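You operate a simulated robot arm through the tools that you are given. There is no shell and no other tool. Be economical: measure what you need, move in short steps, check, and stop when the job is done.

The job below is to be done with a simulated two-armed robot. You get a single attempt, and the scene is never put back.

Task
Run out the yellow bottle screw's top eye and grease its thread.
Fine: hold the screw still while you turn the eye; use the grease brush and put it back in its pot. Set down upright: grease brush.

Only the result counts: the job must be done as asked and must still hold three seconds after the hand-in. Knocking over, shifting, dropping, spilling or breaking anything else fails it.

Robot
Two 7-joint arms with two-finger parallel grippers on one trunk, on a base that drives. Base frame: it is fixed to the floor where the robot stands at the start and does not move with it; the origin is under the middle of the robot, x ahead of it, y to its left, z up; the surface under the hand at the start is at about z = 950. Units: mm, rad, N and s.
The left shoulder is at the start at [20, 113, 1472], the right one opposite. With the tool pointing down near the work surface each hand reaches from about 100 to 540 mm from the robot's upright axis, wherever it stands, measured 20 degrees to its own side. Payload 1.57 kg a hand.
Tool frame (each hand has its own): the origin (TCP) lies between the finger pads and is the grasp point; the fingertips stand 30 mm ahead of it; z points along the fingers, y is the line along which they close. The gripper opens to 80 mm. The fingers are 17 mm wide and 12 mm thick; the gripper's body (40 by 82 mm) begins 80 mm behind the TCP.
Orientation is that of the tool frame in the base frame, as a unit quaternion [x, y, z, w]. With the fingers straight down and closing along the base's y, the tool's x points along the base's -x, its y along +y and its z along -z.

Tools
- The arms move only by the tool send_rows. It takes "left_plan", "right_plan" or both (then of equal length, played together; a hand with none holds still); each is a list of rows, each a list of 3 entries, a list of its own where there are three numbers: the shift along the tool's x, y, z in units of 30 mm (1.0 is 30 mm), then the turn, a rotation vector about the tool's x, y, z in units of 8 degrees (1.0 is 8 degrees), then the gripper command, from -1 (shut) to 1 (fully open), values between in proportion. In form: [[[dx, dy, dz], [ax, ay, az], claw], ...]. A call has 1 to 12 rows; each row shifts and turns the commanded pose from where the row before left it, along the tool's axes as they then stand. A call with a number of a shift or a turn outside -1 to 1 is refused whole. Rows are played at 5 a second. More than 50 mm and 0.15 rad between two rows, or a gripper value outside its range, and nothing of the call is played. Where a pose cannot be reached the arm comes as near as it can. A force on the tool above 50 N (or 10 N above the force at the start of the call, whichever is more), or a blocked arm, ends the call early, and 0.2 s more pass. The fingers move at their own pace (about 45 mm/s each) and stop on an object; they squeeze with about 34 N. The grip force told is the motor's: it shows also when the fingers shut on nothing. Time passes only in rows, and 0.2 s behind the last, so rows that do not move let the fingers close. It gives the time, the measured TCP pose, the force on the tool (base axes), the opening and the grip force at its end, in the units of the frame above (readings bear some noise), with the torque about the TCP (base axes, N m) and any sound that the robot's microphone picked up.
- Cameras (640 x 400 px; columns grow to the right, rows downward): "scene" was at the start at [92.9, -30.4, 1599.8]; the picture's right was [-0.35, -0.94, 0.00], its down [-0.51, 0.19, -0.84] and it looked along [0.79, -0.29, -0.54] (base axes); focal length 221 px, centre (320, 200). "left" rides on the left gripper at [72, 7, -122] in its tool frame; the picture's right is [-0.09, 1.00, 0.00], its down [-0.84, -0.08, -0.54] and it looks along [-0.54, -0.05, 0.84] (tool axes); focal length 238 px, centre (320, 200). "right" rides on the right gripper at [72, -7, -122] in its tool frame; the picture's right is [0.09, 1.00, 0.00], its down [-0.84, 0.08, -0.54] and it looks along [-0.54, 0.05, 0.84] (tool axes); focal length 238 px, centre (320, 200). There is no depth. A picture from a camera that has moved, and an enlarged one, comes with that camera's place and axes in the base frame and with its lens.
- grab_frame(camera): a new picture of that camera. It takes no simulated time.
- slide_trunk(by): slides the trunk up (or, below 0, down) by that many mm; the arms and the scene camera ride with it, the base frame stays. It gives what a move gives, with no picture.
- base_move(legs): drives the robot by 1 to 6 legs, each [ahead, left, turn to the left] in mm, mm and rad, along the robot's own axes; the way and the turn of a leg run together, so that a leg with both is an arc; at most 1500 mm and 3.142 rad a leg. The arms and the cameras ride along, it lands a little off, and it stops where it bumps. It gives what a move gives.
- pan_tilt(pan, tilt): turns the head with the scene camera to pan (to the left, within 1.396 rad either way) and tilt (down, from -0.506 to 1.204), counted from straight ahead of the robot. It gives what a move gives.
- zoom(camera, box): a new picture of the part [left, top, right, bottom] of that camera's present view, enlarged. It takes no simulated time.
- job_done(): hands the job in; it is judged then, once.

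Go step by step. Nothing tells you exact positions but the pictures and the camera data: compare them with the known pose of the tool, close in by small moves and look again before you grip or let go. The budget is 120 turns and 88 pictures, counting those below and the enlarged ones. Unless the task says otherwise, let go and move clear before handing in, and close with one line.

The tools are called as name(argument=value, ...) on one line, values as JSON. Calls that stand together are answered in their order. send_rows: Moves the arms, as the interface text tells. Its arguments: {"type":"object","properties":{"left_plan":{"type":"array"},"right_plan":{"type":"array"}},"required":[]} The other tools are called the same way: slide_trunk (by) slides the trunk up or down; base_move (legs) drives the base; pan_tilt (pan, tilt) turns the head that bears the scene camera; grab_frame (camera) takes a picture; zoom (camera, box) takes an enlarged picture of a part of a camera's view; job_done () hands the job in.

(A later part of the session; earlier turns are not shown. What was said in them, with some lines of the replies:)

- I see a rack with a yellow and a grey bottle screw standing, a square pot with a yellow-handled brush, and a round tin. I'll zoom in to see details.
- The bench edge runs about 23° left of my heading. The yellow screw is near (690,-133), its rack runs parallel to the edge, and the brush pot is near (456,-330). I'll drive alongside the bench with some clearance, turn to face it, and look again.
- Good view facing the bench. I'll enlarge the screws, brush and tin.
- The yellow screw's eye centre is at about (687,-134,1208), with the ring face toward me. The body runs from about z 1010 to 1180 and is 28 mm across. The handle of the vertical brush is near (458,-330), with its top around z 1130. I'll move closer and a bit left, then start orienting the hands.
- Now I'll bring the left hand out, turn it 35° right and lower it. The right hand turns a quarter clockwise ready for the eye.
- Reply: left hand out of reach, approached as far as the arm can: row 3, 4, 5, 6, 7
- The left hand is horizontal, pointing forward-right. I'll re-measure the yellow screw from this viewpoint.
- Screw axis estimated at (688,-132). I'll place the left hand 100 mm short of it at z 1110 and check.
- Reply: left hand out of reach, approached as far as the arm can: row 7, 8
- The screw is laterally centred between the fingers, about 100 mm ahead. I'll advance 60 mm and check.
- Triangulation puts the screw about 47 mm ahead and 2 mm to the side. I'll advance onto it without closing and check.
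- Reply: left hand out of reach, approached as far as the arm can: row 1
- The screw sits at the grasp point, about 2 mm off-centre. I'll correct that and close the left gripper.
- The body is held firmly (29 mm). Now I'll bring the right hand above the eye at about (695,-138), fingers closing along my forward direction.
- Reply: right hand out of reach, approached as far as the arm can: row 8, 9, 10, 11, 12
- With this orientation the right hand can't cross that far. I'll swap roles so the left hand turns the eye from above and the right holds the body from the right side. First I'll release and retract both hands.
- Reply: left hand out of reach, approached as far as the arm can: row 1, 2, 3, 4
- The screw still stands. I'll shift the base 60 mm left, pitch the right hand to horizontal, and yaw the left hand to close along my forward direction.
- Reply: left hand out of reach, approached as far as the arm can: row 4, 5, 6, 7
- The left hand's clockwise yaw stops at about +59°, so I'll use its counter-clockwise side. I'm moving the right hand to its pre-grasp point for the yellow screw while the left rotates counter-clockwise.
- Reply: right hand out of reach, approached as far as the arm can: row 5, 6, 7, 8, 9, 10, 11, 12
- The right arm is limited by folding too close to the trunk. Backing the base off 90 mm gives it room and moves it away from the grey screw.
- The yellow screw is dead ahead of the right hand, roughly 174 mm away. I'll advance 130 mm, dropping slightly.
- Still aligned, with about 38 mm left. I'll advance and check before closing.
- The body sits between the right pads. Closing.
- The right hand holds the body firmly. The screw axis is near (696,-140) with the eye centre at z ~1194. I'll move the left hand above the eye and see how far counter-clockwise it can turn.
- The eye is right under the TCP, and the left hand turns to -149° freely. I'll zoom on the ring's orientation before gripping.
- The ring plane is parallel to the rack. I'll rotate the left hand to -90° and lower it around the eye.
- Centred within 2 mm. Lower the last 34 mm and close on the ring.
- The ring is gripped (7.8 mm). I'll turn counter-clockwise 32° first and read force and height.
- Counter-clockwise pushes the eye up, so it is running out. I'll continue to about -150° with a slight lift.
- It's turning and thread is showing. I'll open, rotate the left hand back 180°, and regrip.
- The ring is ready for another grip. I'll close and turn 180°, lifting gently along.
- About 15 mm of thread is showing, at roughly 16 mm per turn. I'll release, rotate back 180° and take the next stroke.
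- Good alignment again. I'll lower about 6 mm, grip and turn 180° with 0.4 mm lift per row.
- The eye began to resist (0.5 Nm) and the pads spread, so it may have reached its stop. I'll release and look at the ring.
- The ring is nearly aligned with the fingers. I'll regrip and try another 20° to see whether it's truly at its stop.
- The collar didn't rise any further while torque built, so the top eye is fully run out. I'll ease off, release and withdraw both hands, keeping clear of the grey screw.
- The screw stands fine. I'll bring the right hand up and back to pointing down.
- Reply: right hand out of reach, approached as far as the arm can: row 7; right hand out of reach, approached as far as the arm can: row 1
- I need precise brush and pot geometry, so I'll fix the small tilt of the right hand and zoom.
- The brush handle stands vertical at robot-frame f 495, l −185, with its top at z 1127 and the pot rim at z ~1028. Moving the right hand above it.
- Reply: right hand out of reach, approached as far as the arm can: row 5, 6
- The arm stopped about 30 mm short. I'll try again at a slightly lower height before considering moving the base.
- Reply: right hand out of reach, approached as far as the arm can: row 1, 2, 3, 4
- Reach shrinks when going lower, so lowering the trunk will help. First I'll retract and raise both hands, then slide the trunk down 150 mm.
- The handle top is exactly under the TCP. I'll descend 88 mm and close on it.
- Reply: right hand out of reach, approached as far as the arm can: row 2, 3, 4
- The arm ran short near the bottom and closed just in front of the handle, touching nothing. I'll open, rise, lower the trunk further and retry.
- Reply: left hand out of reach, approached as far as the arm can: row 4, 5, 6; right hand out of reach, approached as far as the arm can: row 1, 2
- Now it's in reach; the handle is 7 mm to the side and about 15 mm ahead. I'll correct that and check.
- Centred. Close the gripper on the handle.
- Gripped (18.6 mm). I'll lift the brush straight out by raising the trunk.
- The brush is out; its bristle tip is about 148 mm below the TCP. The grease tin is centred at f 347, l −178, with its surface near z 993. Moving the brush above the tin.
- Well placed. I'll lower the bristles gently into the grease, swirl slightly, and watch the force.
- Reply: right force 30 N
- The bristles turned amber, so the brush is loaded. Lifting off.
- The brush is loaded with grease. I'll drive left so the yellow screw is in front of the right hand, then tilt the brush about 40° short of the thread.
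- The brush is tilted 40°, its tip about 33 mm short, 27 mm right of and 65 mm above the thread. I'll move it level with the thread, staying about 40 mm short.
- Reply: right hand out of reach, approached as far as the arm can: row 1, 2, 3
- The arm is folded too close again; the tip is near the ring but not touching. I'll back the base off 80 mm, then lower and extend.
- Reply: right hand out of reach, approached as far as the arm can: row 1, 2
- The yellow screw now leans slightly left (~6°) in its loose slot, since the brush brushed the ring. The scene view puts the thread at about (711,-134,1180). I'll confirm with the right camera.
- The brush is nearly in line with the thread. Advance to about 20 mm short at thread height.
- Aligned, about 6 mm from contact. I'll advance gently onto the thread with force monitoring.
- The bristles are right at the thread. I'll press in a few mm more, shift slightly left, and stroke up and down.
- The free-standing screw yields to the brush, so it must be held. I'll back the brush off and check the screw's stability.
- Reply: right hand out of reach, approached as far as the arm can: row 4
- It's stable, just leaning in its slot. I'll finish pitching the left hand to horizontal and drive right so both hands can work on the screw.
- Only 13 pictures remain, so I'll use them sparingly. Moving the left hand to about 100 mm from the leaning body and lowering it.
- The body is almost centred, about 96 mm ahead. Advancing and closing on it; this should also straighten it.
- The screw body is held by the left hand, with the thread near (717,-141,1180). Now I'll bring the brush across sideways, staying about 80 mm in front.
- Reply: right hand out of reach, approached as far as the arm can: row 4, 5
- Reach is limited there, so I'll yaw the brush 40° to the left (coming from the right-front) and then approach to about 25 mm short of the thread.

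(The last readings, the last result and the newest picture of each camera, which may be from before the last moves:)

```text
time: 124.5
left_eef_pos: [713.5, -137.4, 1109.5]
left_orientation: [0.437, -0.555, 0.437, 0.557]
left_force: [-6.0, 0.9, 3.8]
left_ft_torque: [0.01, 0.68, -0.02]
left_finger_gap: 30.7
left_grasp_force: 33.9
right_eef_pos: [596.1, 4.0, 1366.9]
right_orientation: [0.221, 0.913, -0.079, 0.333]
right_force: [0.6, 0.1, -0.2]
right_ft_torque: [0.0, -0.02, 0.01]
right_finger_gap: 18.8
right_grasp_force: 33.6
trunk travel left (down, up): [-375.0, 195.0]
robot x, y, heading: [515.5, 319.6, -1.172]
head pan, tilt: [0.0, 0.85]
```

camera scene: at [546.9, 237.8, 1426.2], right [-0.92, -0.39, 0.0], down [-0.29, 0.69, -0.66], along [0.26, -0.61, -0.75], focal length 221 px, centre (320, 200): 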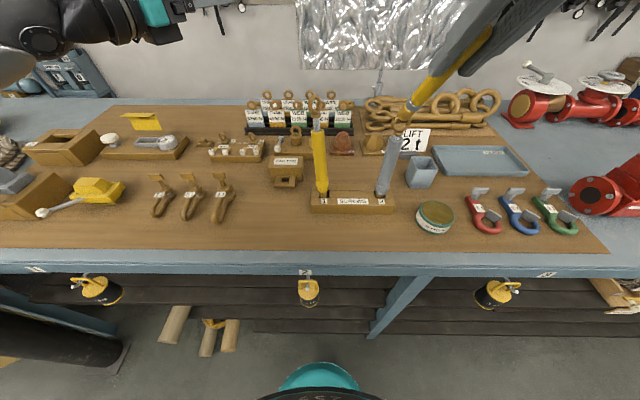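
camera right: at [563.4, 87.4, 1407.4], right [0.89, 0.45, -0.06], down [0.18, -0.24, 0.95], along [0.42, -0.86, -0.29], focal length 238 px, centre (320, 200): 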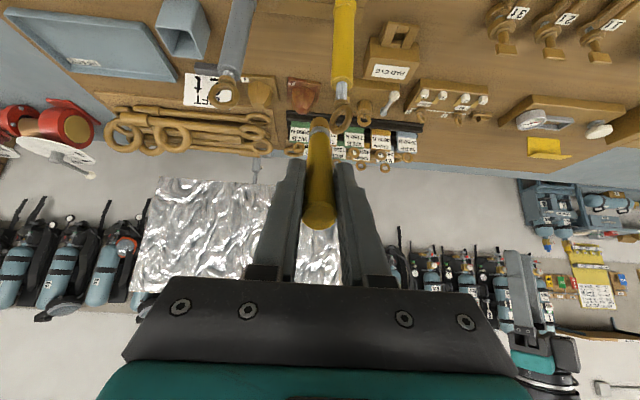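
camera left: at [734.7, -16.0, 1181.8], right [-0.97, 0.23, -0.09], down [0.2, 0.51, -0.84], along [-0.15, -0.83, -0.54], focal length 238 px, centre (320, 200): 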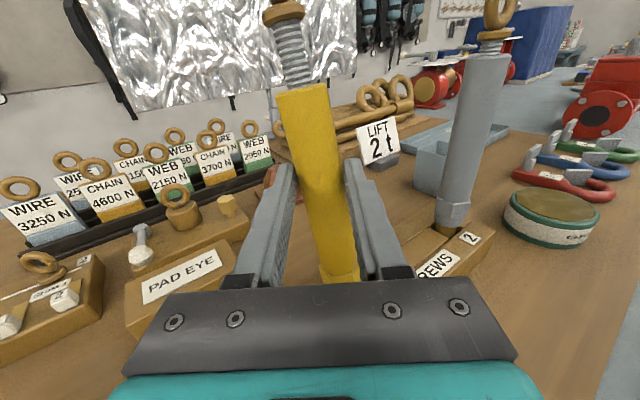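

send_rows(right_plan=[[[0.033, -0.62, 0.756], [0, 0, 0], -1], [[0.033, -0.62, 0.756], [0, 0, 0], -1], [[0.033, -0.62, 0.756], [0, 0, 0], -1], [[0.033, -0.61, 0.756], [0, 0, 0], -1], [[0, 0, 0], [0, 0, 0], -1]])

zoom(camera="scene", box=[270, 80, 390, 210])

grab_frame(camera="left")

```text
time: 125.7
left_eef_pos: [715.3, -135.3, 1110.1]
left_orientation: [-0.437, 0.556, -0.437, -0.556]
left_force: [-5.6, 0.0, 3.1]
left_ft_torque: [0.03, 0.76, -0.02]
left_finger_gap: 30.4
left_grasp_force: 33.9
right_eef_pos: [610.8, -88.2, 1296.0]
right_orientation: [0.221, 0.913, -0.08, 0.333]
right_force: [0.6, -0.3, -0.3]
right_ft_torque: [0.01, 0.01, 0.0]
right_finger_gap: 18.6
right_grasp_force: 32.8
trunk travel left (down, up): [-375.0, 195.0]
robot x, y, heading: [515.9, 317.5, -1.172]
head pan, tilt: [0.0, 0.85]
```

```text
3.08 times, centred on (330, 145) of scene
camera zoom: at [547.1, 238.5, 1426.3], right [-0.92, -0.39, 0.0], down [-0.29, 0.69, -0.66], along [0.26, -0.61, -0.75], focal length 679 px, centre (289, 369)
```

zoom: 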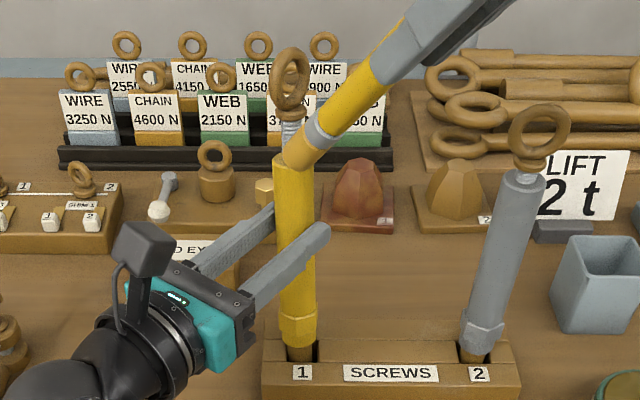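

```text
9 pictures are left
camera left: at [734.3, -15.9, 1181.9], right [-0.97, 0.23, -0.09], down [0.2, 0.51, -0.84], along [-0.15, -0.83, -0.54], focal length 238 px, centre (320, 200)
```

left: 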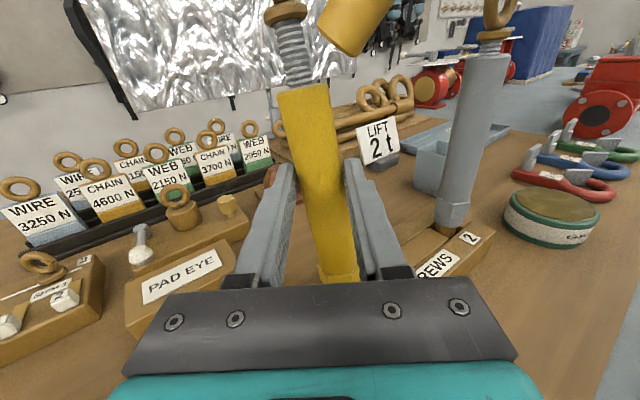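

The brush is aligned and 25 mm from the thread. I'll advance in small steps into contact, then stroke up and down along the thread.

send_rows(right_plan=[[[-0.13, 0, 0.107], [0, 0, 0], -1], [[-0.13, 0, 0.107], [0, 0, 0], -1], [[-0.1, 0, 0.086], [0, 0, 0], -1], [[-0.1, 0, 0.086], [0, 0, 0], -1], [[0, 0, 0], [0, 0, 0], -1]])

grab_frame(camera="left")

```text
time: 126.9
left_eef_pos: [714.1, -137.1, 1110.2]
left_orientation: [0.437, -0.555, 0.438, 0.556]
left_force: [-6.0, 0.4, 3.1]
left_ft_torque: [0.0, 0.73, -0.06]
left_finger_gap: 30.7
left_grasp_force: 33.6
right_eef_pos: [626.3, -96.7, 1295.3]
right_orientation: [0.221, 0.913, -0.079, 0.333]
right_force: [-0.1, 0.6, -0.5]
right_ft_torque: [0.0, 0.0, 0.0]
right_finger_gap: 18.7
right_grasp_force: 32.8
trunk travel left (down, up): [-375.0, 195.0]
robot x, y, heading: [514.3, 319.4, -1.177]
head pan, tilt: [0.0, 0.85]
```

```text
8 pictures are left
camera left: at [734.3, -15.9, 1181.9], right [-0.97, 0.23, -0.09], down [0.2, 0.51, -0.84], along [-0.15, -0.83, -0.54], focal length 238 px, centre (320, 200)
```

left: 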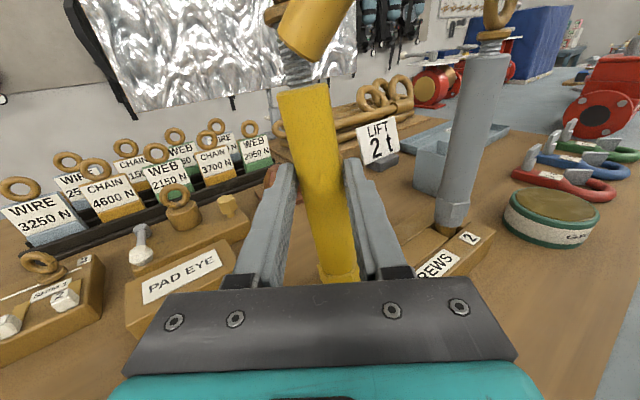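

The bristles now overlap the thread in view with no force yet. Pressing in a few more mm and stroking along the thread.

send_rows(right_plan=[[[-0.09, -0.06, 0.075], [0, 0, 0], -1], [[-0.09, -0.06, 0.075], [0, 0, 0], -1], [[-0.15, 0, -0.18], [0, 0, 0], -1], [[0.15, 0, 0.18], [0, 0, 0], -1], [[0.1, 0, 0.12], [0, 0, 0], -1], [[-0.1, 0, -0.12], [0, 0, 0], -1], [[0, 0, 0], [0, 0, 0], -1]])

zoom(camera="scene", box=[300, 90, 350, 140])

```text
time: 128.5
left_eef_pos: [713.0, -136.7, 1109.9]
left_orientation: [0.437, -0.556, 0.437, 0.556]
left_force: [-7.6, -5.9, 4.2]
left_ft_torque: [0.4, 0.33, -0.12]
left_finger_gap: 30.6
left_grasp_force: 33.9
right_eef_pos: [630.2, -101.3, 1295.8]
right_orientation: [0.222, 0.913, -0.079, 0.332]
right_force: [2.7, 6.2, -3.4]
right_ft_torque: [0.79, -0.1, 0.7]
right_finger_gap: 19.1
right_grasp_force: 32.6
trunk travel left (down, up): [-375.0, 195.0]
robot x, y, heading: [512.8, 321.7, -1.169]
head pan, tilt: [0.0, 0.85]
```

```text
8.00 times, centred on (325, 115) of scene
camera zoom: at [547.4, 238.3, 1426.2], right [-0.92, -0.39, 0.0], down [-0.29, 0.69, -0.66], along [0.26, -0.61, -0.75], focal length 1764 px, centre (280, 880)
```

zoom: 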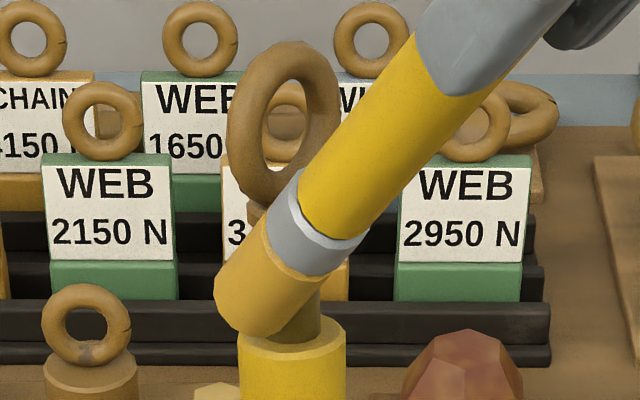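

Contact is made (about 7 N) and the thread is turning brown. One more full stroke, then back off and check.

send_rows(right_plan=[[[-0.15, 0, -0.18], [0, 0, 0], -1], [[-0.1, 0.1, -0.12], [0, 0, 0], -1], [[0.12, 0.08, 0.15], [0, 0, 0], -1], [[0.13, -0.18, 0.15], [0, 0, 0], -1], [[0.38, 0, -0.32], [0, 0, 0], -1], [[0.5, 0, -0.43], [0, 0, 0], -1], [[0.5, 0, -0.43], [0, 0, 0], -1], [[0, 0, 0], [0, 0, 0], -1]])

zoom(camera="scene", box=[270, 80, 390, 210])

```text
time: 130.3
left_eef_pos: [714.6, -135.2, 1109.3]
left_orientation: [0.439, -0.554, 0.436, 0.556]
left_force: [-2.2, -0.1, 1.1]
left_ft_torque: [0.07, 0.44, 0.0]
left_finger_gap: 30.4
left_grasp_force: 34.2
right_eef_pos: [584.2, -80.0, 1295.3]
right_orientation: [0.221, 0.913, -0.08, 0.332]
right_force: [0.1, 0.1, -1.1]
right_ft_torque: [0.0, 0.01, -0.02]
right_finger_gap: 18.7
right_grasp_force: 32.5
trunk travel left (down, up): [-375.0, 195.0]
robot x, y, heading: [513.1, 317.3, -1.172]
head pan, tilt: [0.0, 0.85]
```

```text
3.08 times, centred on (330, 145) of scene
camera zoom: at [547.7, 238.4, 1426.2], right [-0.92, -0.39, 0.0], down [-0.29, 0.69, -0.66], along [0.26, -0.61, -0.75], focal length 679 px, centre (289, 369)
```

zoom: 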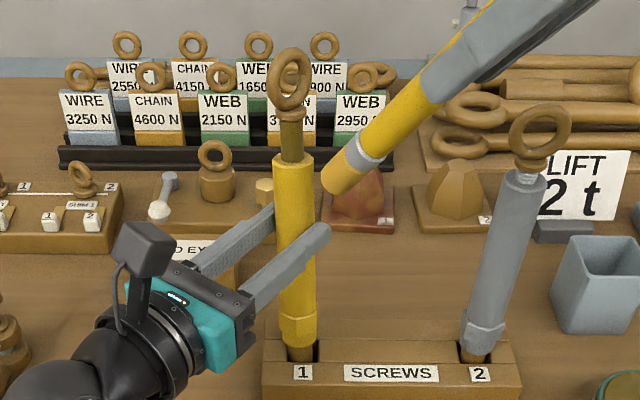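

The whole exposed thread is now greased. I'll nudge the screw upright with the left hand, release it, and retreat.

send_rows(left_plan=[[[0, 0.15, 0], [0, 0, 0], -1], [[0, 0.15, 0], [0, 0, 0], -1], [[0, 0.1, 0], [0, 0, 0], -1], [[0, 0, 0], [0, 0, 0], 0], [[0, 0, 0], [0, 0, 0], 0.6], [[0, 0, 0], [0, 0, 0], 0.6], [[0, 0, -0.8], [0, 0, 0], 0.6], [[0, 0, -1], [0, 0, 0], 0.6], [[0, 0, -1], [0, 0, 0], 0.6], [[0, 0, -1], [0, 0, 0], 0.6], [[0, 0, -1], [0, 0, 0], 0.6]])

grab_frame(camera="left")

```text
time: 132.7
left_eef_pos: [734.1, 6.8, 1112.0]
left_orientation: [-0.438, 0.556, -0.437, -0.556]
left_force: [0.3, 0.9, 0.5]
left_ft_torque: [-0.02, 0.01, -0.02]
left_finger_gap: 64.2
left_grasp_force: 0.1
right_eef_pos: [584.4, -79.6, 1295.5]
right_orientation: [0.221, 0.914, -0.08, 0.332]
right_force: [0.9, 0.7, 0.1]
right_ft_torque: [0.01, 0.02, 0.0]
right_finger_gap: 18.9
right_grasp_force: 32.7
trunk travel left (down, up): [-375.0, 195.0]
robot x, y, heading: [514.8, 317.5, -1.173]
head pan, tilt: [0.0, 0.85]
```

```text
5 pictures are left
camera left: at [755.1, 126.4, 1184.0], right [-0.97, 0.23, -0.09], down [0.2, 0.51, -0.84], along [-0.15, -0.83, -0.54], focal length 238 px, centre (320, 200)
```

left: 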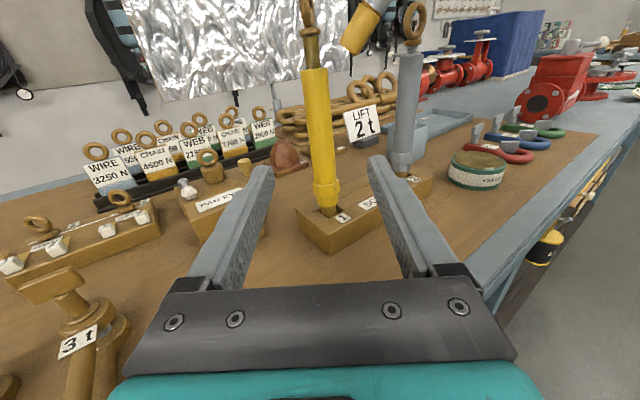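

The screw stands upright in its slot. I'll raise both hands and bring the brush back to vertical.

send_rows(left_plan=[[[1, 0, 0], [0, 0, 0], 0.6], [[1, 0, 0], [0, 0, 0], 0.6], [[1, 0, 0], [0, 0, 0], 0.6], [[1, 0, 0], [0, 0, 0], 0.6], [[1, 0, 0], [0, 0, 0], 0.6], [[1, 0, 0], [0, 0, 0], 0.6], [[0, 0, 0], [0, 0, 0], 0.6], [[0, 0, 0], [0, 0, 0], 0.6], [[0, 0, 0], [0, 0, 0], 0.6], [[0, 0, 0], [0, 0, 0], 0.6], [[0, 0, 0], [0, 0, 0], 0.6], [[0, 0, 0], [0, 0, 0], 0.6]], right_plan=[[[-0.57, 0, -0.68], [0, 0, 0], -1], [[-0.57, 0, -0.68], [0, 0, 0], -1], [[-0.57, 0, -0.68], [0, 0, 0], -1], [[0, 0, 0], [0.643, 0, 0.766], -1], [[0, 0, 0], [0.643, 0, 0.766], -1], [[0, 0, 0], [0.643, 0, 0.766], -1], [[0, 0, 0], [0.643, 0, 0.766], -1], [[0, 0, 0], [0.643, 0, 0.766], -1], [[0, 0, 0], [0, 1, 0], -1], [[0, 0, 0], [0, 1, 0], -1], [[0, 0, 0], [0, 1, 0], -1], [[0, 0, 0], [0, 1, 0], -1]])

send_rows(right_plan=[[[0, 0, 0], [0, 1, 0], -1], [[0, 0, 0], [0, 0, 0], -1]])

```text
time: 135.3
left_eef_pos: [755.2, -23.6, 1274.0]
left_orientation: [0.437, -0.555, 0.437, 0.557]
left_force: [-0.4, 0.7, -0.3]
left_ft_torque: [-0.02, 0.01, -0.01]
left_finger_gap: 63.9
left_grasp_force: 0.0
left hand out of reach, approached as far as the arm can: row 3, 4, 5, 6
right_eef_pos: [565.3, -76.5, 1371.2]
right_orientation: [0.553, 0.831, -0.037, 0.057]
right_force: [-0.5, -0.1, -0.2]
right_ft_torque: [-0.03, 0.01, 0.0]
right_finger_gap: 18.5
right_grasp_force: 32.8
right hand out of reach, approached as far as the arm can: row 12
trunk travel left (down, up): [-375.0, 195.0]
robot x, y, heading: [514.6, 323.0, -1.171]
head pan, tilt: [0.0, 0.85]
```

```text
time: 135.9
left_eef_pos: [755.8, -22.8, 1274.7]
left_orientation: [0.436, -0.556, 0.437, 0.557]
left_force: [0.3, 0.2, 0.1]
left_ft_torque: [-0.01, 0.0, 0.04]
left_finger_gap: 63.9
left_grasp_force: 0.0
right_eef_pos: [555.6, -74.6, 1368.5]
right_orientation: [0.554, 0.833, 0.0, -0.001]
right_force: [0.2, -0.6, -0.4]
right_ft_torque: [-0.05, -0.01, 0.01]
right_finger_gap: 18.6
right_grasp_force: 32.9
right hand out of reach, approached as far as the arm can: row 1
trunk travel left (down, up): [-375.0, 195.0]
robot x, y, heading: [514.5, 316.7, -1.169]
head pan, tilt: [0.0, 0.85]
```

The brush is vertical again. I'll move the left hand aside so it won't pass over the screw, then drive back to the pick-up position.

send_rows(left_plan=[[[0.3, -1, 0], [0, 0, 0], 0.6], [[0.3, -1, 0], [0, 0, 0], 0.6], [[0.3, -1, 0], [0, 0, 0], 0.6], [[0.3, -1, 0], [0, 0, 0], 0.6], [[0.3, -1, 0], [0, 0, 0], 0.6]])

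base_move(legs=[[0, -120, 0], [80, 0, 0.008]])

```text
time: 137.1
left_eef_pos: [904.3, -63.1, 1319.2]
left_orientation: [0.438, -0.555, 0.437, 0.556]
left_force: [-0.2, 0.6, -0.2]
left_ft_torque: [-0.02, 0.04, -0.01]
left_finger_gap: 63.8
left_grasp_force: 0.1
right_eef_pos: [555.8, -75.0, 1368.0]
right_orientation: [0.554, 0.833, 0.001, 0.0]
right_force: [-0.2, -0.4, -1.0]
right_ft_torque: [-0.04, 0.03, 0.02]
right_finger_gap: 18.7
right_grasp_force: 33.5
trunk travel left (down, up): [-375.0, 195.0]
robot x, y, heading: [513.9, 318.1, -1.174]
head pan, tilt: [0.0, 0.85]
```

```text
time: 139.0
left_eef_pos: [827.8, -178.0, 1318.1]
left_orientation: [0.441, -0.552, 0.441, 0.553]
left_force: [-0.7, -0.3, -0.5]
left_ft_torque: [-0.02, -0.02, 0.03]
left_finger_gap: 63.9
left_grasp_force: 0.0
right_eef_pos: [479.7, -194.9, 1367.1]
right_orientation: [0.549, 0.836, 0.001, 0.0]
right_force: [0.2, -0.4, -0.1]
right_ft_torque: [0.0, 0.01, 0.04]
right_finger_gap: 18.5
right_grasp_force: 32.5
trunk travel left (down, up): [-375.0, 195.0]
robot x, y, heading: [436.2, 198.7, -1.154]
head pan, tilt: [0.0, 0.85]
```

send_rows(right_plan=[[[-0.77, -0.48, 0.97], [0, 0, 0], -1], [[-0.77, -0.48, 0.97], [0, 0, 0], -1], [[-0.77, -0.48, 0.97], [0, 0, 0], -1], [[-0.77, -0.48, 0.97], [0, 0, 0], -1], [[-0.77, -0.47, 0.97], [0, 0, 0], -1], [[0, 0, 0], [0, 0, 0], -1]])

```text
time: 140.4
left_eef_pos: [827.4, -177.0, 1319.2]
left_orientation: [0.441, -0.552, 0.441, 0.553]
left_force: [0.3, -0.3, 0.0]
left_ft_torque: [0.02, 0.0, -0.01]
left_finger_gap: 64.2
left_grasp_force: 0.2
right_eef_pos: [459.2, -330.1, 1221.5]
right_orientation: [0.549, 0.836, 0.002, 0.001]
right_force: [0.2, 0.3, -1.4]
right_ft_torque: [-0.04, 0.01, -0.02]
right_finger_gap: 18.9
right_grasp_force: 32.8
trunk travel left (down, up): [-375.0, 195.0]
robot x, y, heading: [434.8, 197.8, -1.16]
head pan, tilt: [0.0, 0.85]
```

The hand is right above the pick-up point. I'll check before lowering.

zoom(camera="scene", box=[320, 110, 440, 250])

```text
2.86 times, centred on (380, 180) of scene
camera zoom: at [467.8, 120.3, 1426.3], right [-0.92, -0.4, 0.0], down [-0.3, 0.69, -0.66], along [0.27, -0.6, -0.75], focal length 630 px, centre (149, 257)
```

zoom: 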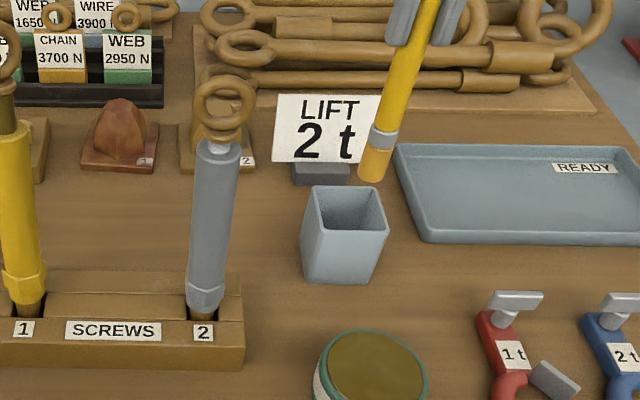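

It matches the lift-out view. Lowering with the trunk straight into the pot.

slide_trunk(by=-118)

zoom(camera="scene", box=[330, 60, 450, 200])

```text
time: 141.9
left_eef_pos: [827.1, -177.4, 1201.5]
left_orientation: [0.441, -0.553, 0.441, 0.553]
left_force: [0.0, 0.2, -0.7]
left_ft_torque: [0.01, -0.01, 0.0]
left_finger_gap: 64.2
left_grasp_force: 0.1
right_eef_pos: [458.8, -328.9, 1106.8]
right_orientation: [0.549, 0.836, 0.001, 0.001]
right_force: [-1.8, 0.9, 11.1]
right_ft_torque: [0.0, 0.19, -0.01]
right_finger_gap: 18.6
right_grasp_force: 33.1
trunk travel left (down, up): [-257.0, 313.0]
robot x, y, heading: [433.3, 200.6, -1.16]
head pan, tilt: [0.0, 0.85]
```

```text
2.86 times, centred on (390, 130) of scene
camera zoom: at [467.5, 120.6, 1308.5], right [-0.92, -0.4, 0.0], down [-0.3, 0.69, -0.66], along [0.27, -0.6, -0.75], focal length 630 px, centre (120, 400)
```

zoom: 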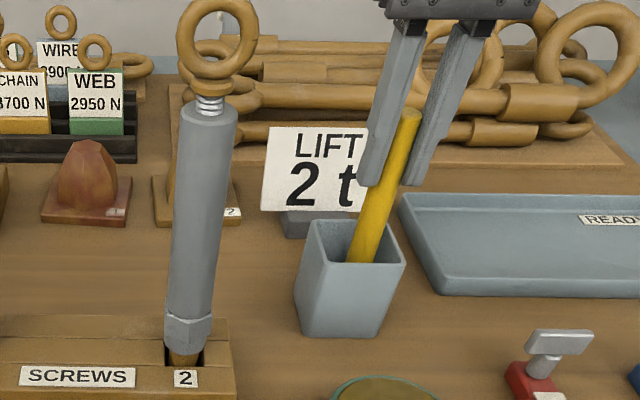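

The brush bottom rests on the pot floor (11 N). Release and rise straight up with the trunk.

send_rows(right_plan=[[[0, 0, -0.05], [0, 0, 0], -0.4], [[0, 0, 0], [0, 0, 0], -0.2], [[0, 0, 0], [0, 0, 0], 0], [[0, 0, 0], [0, 0, 0], 0.2], [[0, 0, 0], [0, 0, 0], 0.2]])

slide_trunk(by=130)

grab_frame(camera="scene")

```text
time: 143.1
left_eef_pos: [827.2, -176.8, 1200.4]
left_orientation: [0.44, -0.553, 0.44, 0.553]
left_force: [-0.9, -0.2, -0.2]
left_ft_torque: [-0.01, -0.01, 0.0]
left_finger_gap: 64.2
left_grasp_force: 0.1
right_eef_pos: [459.1, -329.7, 1105.3]
right_orientation: [0.549, 0.836, 0.002, 0.0]
right_force: [0.1, -0.2, 0.1]
right_ft_torque: [-0.02, 0.03, -0.02]
right_finger_gap: 48.3
right_grasp_force: 0.1
trunk travel left (down, up): [-257.0, 313.0]
robot x, y, heading: [432.6, 200.5, -1.161]
head pan, tilt: [0.0, 0.85]
```

```text
time: 144.6
left_eef_pos: [828.2, -177.2, 1329.2]
left_orientation: [0.441, -0.553, 0.441, 0.553]
left_force: [0.1, -0.1, 0.8]
left_ft_torque: [-0.02, 0.01, 0.02]
left_finger_gap: 64.2
left_grasp_force: 0.2
right_eef_pos: [459.7, -329.0, 1235.7]
right_orientation: [0.549, 0.836, 0.001, -0.001]
right_force: [-0.5, -2.0, 0.3]
right_ft_torque: [0.0, -0.01, -0.01]
right_finger_gap: 48.2
right_grasp_force: 0.0
trunk travel left (down, up): [-387.0, 183.0]
robot x, y, heading: [434.6, 198.9, -1.157]
head pan, tilt: [0.0, 0.85]
```

```text
2 pictures are left
camera scene: at [467.8, 119.7, 1438.1], right [-0.92, -0.4, 0.0], down [-0.3, 0.69, -0.66], along [0.26, -0.6, -0.75], focal length 221 px, centre (320, 200)
```

scene: 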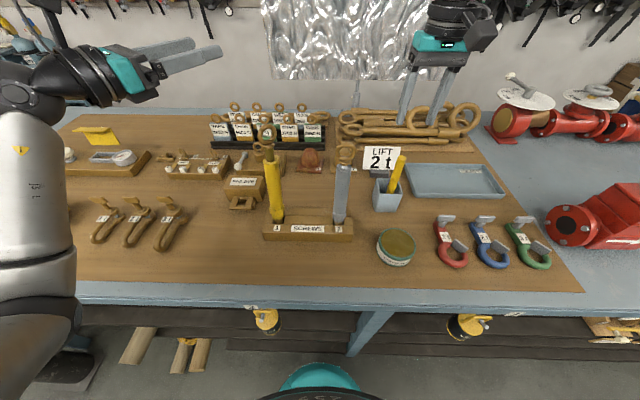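

The brush is standing in its pot and everything else looks in place. One close check before handing in.

zoom(camera="scene", box=[240, 110, 430, 270])

```text
2.50 times, centred on (335, 190) of scene
camera zoom: at [467.8, 119.7, 1438.1], right [-0.92, -0.4, 0.0], down [-0.3, 0.69, -0.66], along [0.26, -0.6, -0.75], focal length 551 px, centre (282, 225)
```

zoom: 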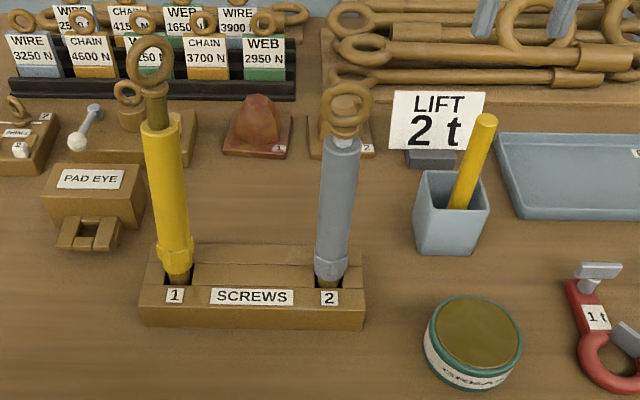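

The eye is run out with its thread greased, the screw stands in its rack, and the brush is upright in its pot. Both hands are clear, so I'm handing in.

job_done()

```text
The job is handed in.
```

I ran the yellow bottle screw's top eye out to its stop, greased the exposed thread, and put the brush back upright in its pot. I handed the job in; no verdict came back.
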